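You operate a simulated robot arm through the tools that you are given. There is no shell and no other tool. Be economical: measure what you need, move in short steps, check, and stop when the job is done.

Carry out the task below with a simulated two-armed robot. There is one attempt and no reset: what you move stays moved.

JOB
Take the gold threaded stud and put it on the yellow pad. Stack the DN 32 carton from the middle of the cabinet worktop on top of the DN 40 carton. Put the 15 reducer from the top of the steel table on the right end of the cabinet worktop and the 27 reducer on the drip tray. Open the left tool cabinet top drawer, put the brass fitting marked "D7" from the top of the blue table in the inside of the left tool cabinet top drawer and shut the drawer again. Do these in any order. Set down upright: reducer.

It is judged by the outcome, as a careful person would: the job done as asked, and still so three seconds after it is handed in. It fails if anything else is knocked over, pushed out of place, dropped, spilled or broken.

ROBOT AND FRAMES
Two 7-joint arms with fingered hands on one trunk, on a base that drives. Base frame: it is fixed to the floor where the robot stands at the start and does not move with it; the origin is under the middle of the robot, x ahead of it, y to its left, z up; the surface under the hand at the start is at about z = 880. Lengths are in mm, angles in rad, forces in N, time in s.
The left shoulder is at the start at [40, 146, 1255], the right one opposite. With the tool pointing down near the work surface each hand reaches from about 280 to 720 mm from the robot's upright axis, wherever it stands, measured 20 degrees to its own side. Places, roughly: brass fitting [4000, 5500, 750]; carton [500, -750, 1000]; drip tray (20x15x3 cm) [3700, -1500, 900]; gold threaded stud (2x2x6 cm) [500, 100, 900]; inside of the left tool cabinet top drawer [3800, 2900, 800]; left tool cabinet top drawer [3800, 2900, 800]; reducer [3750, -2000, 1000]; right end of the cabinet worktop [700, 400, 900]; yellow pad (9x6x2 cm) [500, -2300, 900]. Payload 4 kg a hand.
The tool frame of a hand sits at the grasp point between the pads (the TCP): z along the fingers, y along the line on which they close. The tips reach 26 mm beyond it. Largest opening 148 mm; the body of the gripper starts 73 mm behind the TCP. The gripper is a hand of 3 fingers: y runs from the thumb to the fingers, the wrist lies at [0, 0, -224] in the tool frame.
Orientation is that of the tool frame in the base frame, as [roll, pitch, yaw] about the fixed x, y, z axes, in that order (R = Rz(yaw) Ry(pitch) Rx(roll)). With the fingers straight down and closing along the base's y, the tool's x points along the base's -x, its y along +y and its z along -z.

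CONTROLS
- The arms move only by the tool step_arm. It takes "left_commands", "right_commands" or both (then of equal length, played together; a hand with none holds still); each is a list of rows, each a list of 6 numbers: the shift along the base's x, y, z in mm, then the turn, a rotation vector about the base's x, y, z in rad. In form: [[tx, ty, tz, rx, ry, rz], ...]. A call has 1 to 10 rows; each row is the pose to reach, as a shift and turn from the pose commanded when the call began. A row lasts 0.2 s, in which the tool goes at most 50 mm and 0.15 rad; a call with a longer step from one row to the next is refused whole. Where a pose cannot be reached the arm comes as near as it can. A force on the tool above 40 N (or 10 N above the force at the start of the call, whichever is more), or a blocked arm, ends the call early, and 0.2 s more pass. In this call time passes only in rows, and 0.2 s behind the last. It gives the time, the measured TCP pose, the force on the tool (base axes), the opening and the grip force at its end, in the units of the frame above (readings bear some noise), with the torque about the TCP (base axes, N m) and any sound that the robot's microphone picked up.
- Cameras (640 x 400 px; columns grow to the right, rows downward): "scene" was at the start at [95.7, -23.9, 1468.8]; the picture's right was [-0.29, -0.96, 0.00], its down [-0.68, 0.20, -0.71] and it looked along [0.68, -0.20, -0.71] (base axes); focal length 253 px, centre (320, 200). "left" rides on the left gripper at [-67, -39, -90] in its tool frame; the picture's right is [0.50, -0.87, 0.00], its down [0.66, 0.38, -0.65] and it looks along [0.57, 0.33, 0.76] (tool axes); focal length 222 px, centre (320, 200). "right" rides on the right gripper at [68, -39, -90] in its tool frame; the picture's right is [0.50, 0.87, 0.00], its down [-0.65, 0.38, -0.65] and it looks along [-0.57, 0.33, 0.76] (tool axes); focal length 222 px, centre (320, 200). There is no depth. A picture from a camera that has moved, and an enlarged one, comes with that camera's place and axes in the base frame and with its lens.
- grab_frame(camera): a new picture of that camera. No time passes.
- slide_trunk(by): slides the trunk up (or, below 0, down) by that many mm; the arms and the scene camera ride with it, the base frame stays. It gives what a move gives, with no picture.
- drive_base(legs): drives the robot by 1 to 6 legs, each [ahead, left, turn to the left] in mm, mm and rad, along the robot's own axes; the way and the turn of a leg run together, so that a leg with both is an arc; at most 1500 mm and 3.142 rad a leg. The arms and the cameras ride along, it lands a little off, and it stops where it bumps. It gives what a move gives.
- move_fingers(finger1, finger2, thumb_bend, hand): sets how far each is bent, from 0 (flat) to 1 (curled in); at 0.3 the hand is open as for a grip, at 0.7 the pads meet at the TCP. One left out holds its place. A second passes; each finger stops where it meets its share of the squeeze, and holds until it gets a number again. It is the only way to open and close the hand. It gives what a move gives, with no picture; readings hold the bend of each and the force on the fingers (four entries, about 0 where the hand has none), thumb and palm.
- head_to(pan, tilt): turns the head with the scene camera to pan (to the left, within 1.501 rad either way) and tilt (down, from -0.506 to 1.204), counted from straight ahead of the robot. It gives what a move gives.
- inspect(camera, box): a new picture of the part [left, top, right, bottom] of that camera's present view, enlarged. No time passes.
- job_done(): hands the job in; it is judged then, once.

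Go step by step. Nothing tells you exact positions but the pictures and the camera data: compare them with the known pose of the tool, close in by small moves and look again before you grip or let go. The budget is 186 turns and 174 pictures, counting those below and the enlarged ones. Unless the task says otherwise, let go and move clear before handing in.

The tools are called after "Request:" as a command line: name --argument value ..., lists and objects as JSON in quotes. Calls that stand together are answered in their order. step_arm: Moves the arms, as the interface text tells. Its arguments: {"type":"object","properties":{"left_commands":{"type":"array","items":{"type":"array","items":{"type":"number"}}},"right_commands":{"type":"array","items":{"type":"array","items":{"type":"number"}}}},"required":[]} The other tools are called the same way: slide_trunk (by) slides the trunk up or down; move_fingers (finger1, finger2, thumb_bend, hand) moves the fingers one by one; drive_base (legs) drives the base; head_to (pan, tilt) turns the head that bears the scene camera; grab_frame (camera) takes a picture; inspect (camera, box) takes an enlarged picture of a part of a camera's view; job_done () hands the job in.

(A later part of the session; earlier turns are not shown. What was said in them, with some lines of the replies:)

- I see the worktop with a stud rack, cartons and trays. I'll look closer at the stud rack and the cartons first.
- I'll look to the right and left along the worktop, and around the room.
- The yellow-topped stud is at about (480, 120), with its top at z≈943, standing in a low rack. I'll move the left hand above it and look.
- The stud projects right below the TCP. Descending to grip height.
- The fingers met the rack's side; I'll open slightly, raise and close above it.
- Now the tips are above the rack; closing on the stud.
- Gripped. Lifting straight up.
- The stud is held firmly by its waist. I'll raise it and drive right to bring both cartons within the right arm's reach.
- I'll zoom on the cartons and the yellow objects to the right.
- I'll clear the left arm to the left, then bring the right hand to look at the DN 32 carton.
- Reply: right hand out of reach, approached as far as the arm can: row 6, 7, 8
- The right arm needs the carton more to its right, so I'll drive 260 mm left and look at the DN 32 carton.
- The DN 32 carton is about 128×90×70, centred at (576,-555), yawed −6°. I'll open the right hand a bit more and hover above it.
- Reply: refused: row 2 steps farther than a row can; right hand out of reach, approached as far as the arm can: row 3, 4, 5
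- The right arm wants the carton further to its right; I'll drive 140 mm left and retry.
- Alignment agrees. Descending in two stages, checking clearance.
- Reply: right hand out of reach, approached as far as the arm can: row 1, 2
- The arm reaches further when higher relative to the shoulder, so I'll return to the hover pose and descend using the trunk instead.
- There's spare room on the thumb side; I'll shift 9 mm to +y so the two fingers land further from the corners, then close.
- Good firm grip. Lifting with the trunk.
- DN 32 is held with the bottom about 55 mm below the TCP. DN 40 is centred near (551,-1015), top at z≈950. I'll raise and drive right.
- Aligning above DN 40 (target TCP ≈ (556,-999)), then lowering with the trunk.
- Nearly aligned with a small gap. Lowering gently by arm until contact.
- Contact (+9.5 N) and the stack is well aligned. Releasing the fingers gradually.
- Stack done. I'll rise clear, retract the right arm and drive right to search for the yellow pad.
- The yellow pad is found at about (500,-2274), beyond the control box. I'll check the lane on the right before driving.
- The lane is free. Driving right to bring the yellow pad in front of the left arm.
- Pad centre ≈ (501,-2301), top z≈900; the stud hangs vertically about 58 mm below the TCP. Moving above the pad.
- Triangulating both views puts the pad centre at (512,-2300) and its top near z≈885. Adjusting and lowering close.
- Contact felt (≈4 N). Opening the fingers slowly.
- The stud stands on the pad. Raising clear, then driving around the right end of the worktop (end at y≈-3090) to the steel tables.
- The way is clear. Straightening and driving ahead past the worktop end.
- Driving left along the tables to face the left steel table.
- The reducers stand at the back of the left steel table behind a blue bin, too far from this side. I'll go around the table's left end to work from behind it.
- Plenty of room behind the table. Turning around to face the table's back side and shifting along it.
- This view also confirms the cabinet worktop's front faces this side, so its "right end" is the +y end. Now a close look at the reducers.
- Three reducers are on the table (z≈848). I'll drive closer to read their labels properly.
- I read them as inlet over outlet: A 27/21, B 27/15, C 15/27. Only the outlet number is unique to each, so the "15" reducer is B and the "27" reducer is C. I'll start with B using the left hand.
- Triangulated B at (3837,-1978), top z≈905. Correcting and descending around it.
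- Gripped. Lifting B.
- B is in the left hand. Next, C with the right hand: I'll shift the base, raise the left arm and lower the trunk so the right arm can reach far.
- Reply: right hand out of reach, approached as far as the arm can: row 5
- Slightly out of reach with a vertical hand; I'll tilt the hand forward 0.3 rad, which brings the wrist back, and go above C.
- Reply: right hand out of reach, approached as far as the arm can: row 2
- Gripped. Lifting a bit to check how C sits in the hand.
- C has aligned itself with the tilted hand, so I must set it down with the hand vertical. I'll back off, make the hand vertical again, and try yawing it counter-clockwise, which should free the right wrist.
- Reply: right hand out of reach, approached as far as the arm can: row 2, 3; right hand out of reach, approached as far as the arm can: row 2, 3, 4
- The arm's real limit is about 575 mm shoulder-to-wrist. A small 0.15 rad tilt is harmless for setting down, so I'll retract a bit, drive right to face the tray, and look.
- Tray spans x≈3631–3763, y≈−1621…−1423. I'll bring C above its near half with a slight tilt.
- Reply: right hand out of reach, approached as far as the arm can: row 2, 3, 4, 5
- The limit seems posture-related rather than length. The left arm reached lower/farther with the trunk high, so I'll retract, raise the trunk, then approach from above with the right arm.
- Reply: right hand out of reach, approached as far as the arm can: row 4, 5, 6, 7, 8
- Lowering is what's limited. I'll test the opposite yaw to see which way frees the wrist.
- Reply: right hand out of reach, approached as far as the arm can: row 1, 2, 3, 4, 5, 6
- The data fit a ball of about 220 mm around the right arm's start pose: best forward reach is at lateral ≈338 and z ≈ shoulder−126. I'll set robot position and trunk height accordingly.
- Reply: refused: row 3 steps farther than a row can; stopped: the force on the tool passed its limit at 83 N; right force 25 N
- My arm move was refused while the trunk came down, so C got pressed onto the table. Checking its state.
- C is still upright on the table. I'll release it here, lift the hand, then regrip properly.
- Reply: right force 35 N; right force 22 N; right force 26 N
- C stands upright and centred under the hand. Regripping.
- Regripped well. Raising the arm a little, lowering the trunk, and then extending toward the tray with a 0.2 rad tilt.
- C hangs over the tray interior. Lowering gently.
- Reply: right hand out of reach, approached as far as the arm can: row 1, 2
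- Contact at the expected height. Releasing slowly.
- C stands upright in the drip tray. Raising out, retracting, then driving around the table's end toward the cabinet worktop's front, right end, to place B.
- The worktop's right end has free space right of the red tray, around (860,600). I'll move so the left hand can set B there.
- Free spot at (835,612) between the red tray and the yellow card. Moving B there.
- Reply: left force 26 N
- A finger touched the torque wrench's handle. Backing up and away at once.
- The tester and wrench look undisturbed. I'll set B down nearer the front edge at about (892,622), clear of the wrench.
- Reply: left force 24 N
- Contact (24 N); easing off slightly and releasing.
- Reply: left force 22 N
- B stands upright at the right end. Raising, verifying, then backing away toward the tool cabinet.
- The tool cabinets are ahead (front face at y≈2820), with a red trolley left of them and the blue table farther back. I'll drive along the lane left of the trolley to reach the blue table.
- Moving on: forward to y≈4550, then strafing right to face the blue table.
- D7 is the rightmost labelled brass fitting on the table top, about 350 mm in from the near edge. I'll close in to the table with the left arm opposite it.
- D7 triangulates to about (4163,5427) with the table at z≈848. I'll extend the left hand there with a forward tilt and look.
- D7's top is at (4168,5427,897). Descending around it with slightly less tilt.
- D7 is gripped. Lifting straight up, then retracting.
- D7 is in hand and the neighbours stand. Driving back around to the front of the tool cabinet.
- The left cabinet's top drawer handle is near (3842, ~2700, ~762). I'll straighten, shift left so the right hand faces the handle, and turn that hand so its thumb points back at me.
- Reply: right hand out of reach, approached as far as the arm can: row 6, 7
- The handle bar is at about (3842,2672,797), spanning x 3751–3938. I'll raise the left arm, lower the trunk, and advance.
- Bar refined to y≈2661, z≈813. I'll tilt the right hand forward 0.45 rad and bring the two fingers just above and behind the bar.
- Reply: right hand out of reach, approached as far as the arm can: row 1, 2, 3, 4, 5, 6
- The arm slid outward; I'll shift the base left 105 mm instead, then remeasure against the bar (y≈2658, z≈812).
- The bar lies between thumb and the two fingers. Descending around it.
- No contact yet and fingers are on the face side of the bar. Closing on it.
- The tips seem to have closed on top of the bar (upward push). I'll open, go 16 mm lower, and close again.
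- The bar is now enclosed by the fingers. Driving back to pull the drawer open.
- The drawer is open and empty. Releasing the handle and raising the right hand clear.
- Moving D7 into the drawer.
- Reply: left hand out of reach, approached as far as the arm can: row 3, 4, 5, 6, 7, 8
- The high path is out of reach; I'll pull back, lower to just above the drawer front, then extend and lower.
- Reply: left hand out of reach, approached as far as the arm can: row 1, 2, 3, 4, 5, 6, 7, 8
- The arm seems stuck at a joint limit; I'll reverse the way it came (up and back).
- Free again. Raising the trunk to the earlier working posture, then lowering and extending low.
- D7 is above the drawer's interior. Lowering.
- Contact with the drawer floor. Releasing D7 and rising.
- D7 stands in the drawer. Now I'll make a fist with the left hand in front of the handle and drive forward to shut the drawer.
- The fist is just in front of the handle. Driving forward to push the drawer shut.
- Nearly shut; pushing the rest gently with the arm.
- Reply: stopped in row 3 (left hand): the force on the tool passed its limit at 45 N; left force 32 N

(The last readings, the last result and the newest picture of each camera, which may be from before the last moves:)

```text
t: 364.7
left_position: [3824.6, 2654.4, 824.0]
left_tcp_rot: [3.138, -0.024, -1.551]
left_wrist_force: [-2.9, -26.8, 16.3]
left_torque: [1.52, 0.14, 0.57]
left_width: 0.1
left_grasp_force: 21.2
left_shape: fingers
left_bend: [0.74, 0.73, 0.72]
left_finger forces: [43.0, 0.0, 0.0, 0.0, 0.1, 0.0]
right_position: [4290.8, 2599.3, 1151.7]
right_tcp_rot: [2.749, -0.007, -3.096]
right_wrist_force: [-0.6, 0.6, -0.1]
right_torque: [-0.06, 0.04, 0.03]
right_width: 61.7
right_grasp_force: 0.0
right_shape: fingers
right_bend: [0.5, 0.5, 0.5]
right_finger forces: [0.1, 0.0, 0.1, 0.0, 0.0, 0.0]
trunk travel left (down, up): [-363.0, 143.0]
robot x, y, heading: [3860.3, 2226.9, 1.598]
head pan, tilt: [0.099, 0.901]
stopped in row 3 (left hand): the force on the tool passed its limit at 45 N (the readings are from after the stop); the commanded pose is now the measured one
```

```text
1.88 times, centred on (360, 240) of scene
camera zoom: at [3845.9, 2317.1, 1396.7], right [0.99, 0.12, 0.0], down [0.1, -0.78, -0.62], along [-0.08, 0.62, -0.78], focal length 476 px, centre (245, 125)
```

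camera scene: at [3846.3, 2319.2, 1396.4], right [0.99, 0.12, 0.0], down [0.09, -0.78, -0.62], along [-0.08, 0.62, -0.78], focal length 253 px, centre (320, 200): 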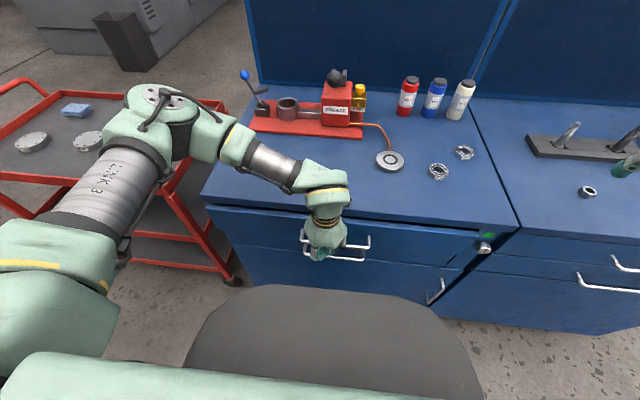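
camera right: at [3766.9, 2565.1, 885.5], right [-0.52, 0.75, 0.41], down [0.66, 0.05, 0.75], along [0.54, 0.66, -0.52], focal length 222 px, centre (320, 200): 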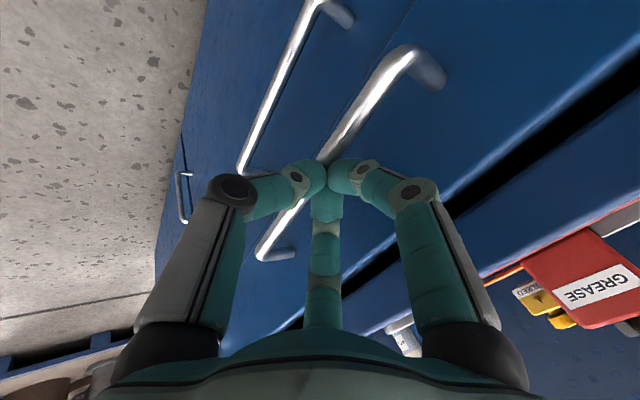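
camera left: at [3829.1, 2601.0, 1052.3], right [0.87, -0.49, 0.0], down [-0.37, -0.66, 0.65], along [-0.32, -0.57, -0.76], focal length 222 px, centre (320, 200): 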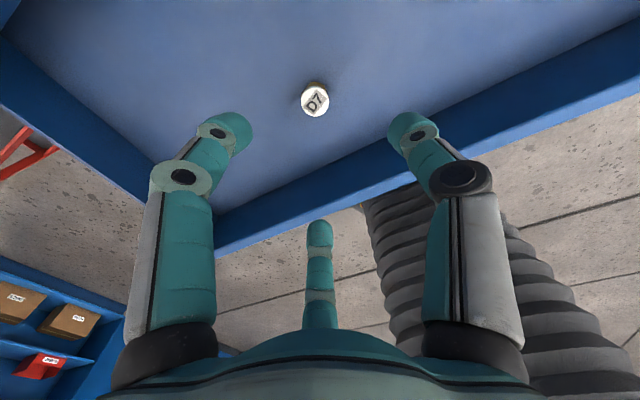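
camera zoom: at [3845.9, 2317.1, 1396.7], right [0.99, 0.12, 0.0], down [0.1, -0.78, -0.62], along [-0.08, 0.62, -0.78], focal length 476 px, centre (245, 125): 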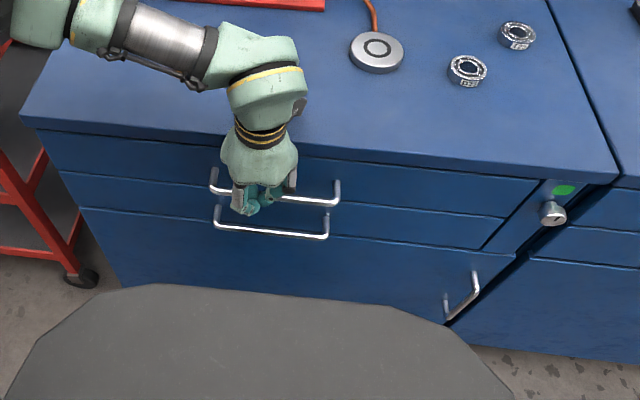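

The drawer is fully shut (hard stop felt). Backing the hand away and retreating.

Request:
step_arm --left_commands '[[0, -20, 0, 0, 0, 0], [0, -60, 0, 0, 0, 0], [0, -100, 20, 0, 0, 0], [0, -130, 60, 0, 0, 0], [0, -140, 105, 0, 0, 0], [0, -140, 150, 0, 0, 0], [0, -140, 200, 0, 0, 0]]'

Request:
drive_base --legs '[[-350, 0, 0]]'

Request:
grab_frame --camera "scene"

```text
t: 366.3
left_position: [3822.9, 2518.5, 1019.8]
left_tcp_rot: [3.138, -0.014, -1.549]
left_wrist_force: [0.2, -0.5, 0.2]
left_torque: [0.01, 0.0, -0.02]
left_width: 0.1
left_grasp_force: 0.0
left_shape: fingers
left_bend: [0.74, 0.73, 0.72]
left_finger forces: [0.0, 0.1, 0.0, 0.0, 0.0, 0.0]
right_position: [4291.3, 2600.2, 1150.0]
right_tcp_rot: [2.749, -0.01, -3.096]
right_wrist_force: [0.2, 0.1, 0.3]
right_torque: [0.02, 0.02, -0.05]
right_width: 61.8
right_grasp_force: 0.0
right_shape: fingers
right_bend: [0.5, 0.5, 0.5]
right_finger forces: [0.0, 0.0, 0.1, 0.0, 0.0, 0.0]
trunk travel left (down, up): [-363.0, 143.0]
robot x, y, heading: [3857.4, 2222.9, 1.591]
head pan, tilt: [0.099, 0.901]
```

```text
t: 368.6
left_position: [3829.7, 2167.6, 1019.9]
left_tcp_rot: [3.137, -0.018, -1.547]
left_wrist_force: [0.6, -0.5, -0.1]
left_torque: [0.02, 0.0, 0.01]
left_width: 0.1
left_grasp_force: 0.0
left_shape: fingers
left_bend: [0.74, 0.73, 0.72]
left_finger forces: [0.1, 0.0, 0.0, 0.0, 0.0, 0.0]
right_position: [4298.2, 2249.3, 1149.6]
right_tcp_rot: [2.754, -0.008, -3.092]
right_wrist_force: [-1.0, 0.4, 0.6]
right_torque: [0.02, 0.01, -0.01]
right_width: 61.7
right_grasp_force: 0.0
right_shape: fingers
right_bend: [0.5, 0.5, 0.5]
right_finger forces: [0.0, 0.0, 0.0, 0.0, 0.0, 0.0]
trunk travel left (down, up): [-363.0, 143.0]
robot x, y, heading: [3870.2, 1873.0, 1.599]
head pan, tilt: [0.099, 0.901]
```

```text
7 pictures are left
camera scene: at [3854.0, 1968.4, 1396.3], right [0.99, 0.12, 0.0], down [0.1, -0.78, -0.62], along [-0.08, 0.62, -0.78], focal length 253 px, centre (320, 200)
```

scene: 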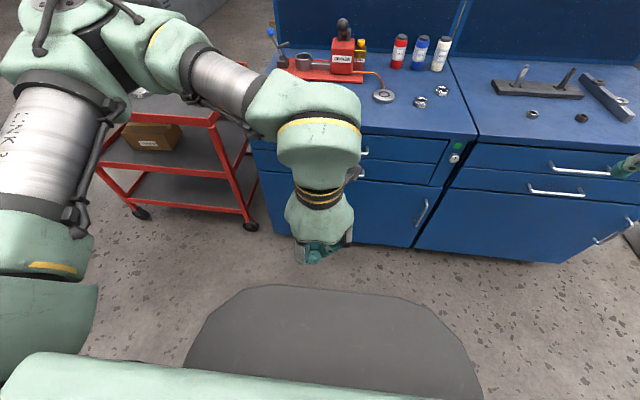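

The drawer is shut flush and both hands are clear and empty, so I'm handing in.

Request:
job_done

```text
The job is handed in.
```

I've handed the job in. All five parts are done, but which reducer goes where rests on how I read their labels.

- **Stud:** the gold stud stands upright on the small yellow pad.
- **Cartons:** DN 32 sits squarely on top of DN 40.
- **Reducers:** each label has two numbers, and only the lower one is different on all three. I took that as the name.
    - **15 reducer:** the one marked 27/15 stands upright on the right end of the worktop. Right is as seen from the cabinet's door side.
    - **27 reducer:** the one marked 15/27 stands upright in the drip tray.
- **Drawer:** the "D7" fitting is inside the left tool cabinet's top drawer, which is shut.

Two unplanned contacts happened along the way:
- **27 reducer:** I pressed it onto the steel table at 83 N before regripping it. It stayed upright and I saw no damage.
- **Torque wrench:** a finger pushed on its handle on the worktop at about 26 N. The wrench and its tester looked unmoved afterwards, and the display still read 5.5 Nm.
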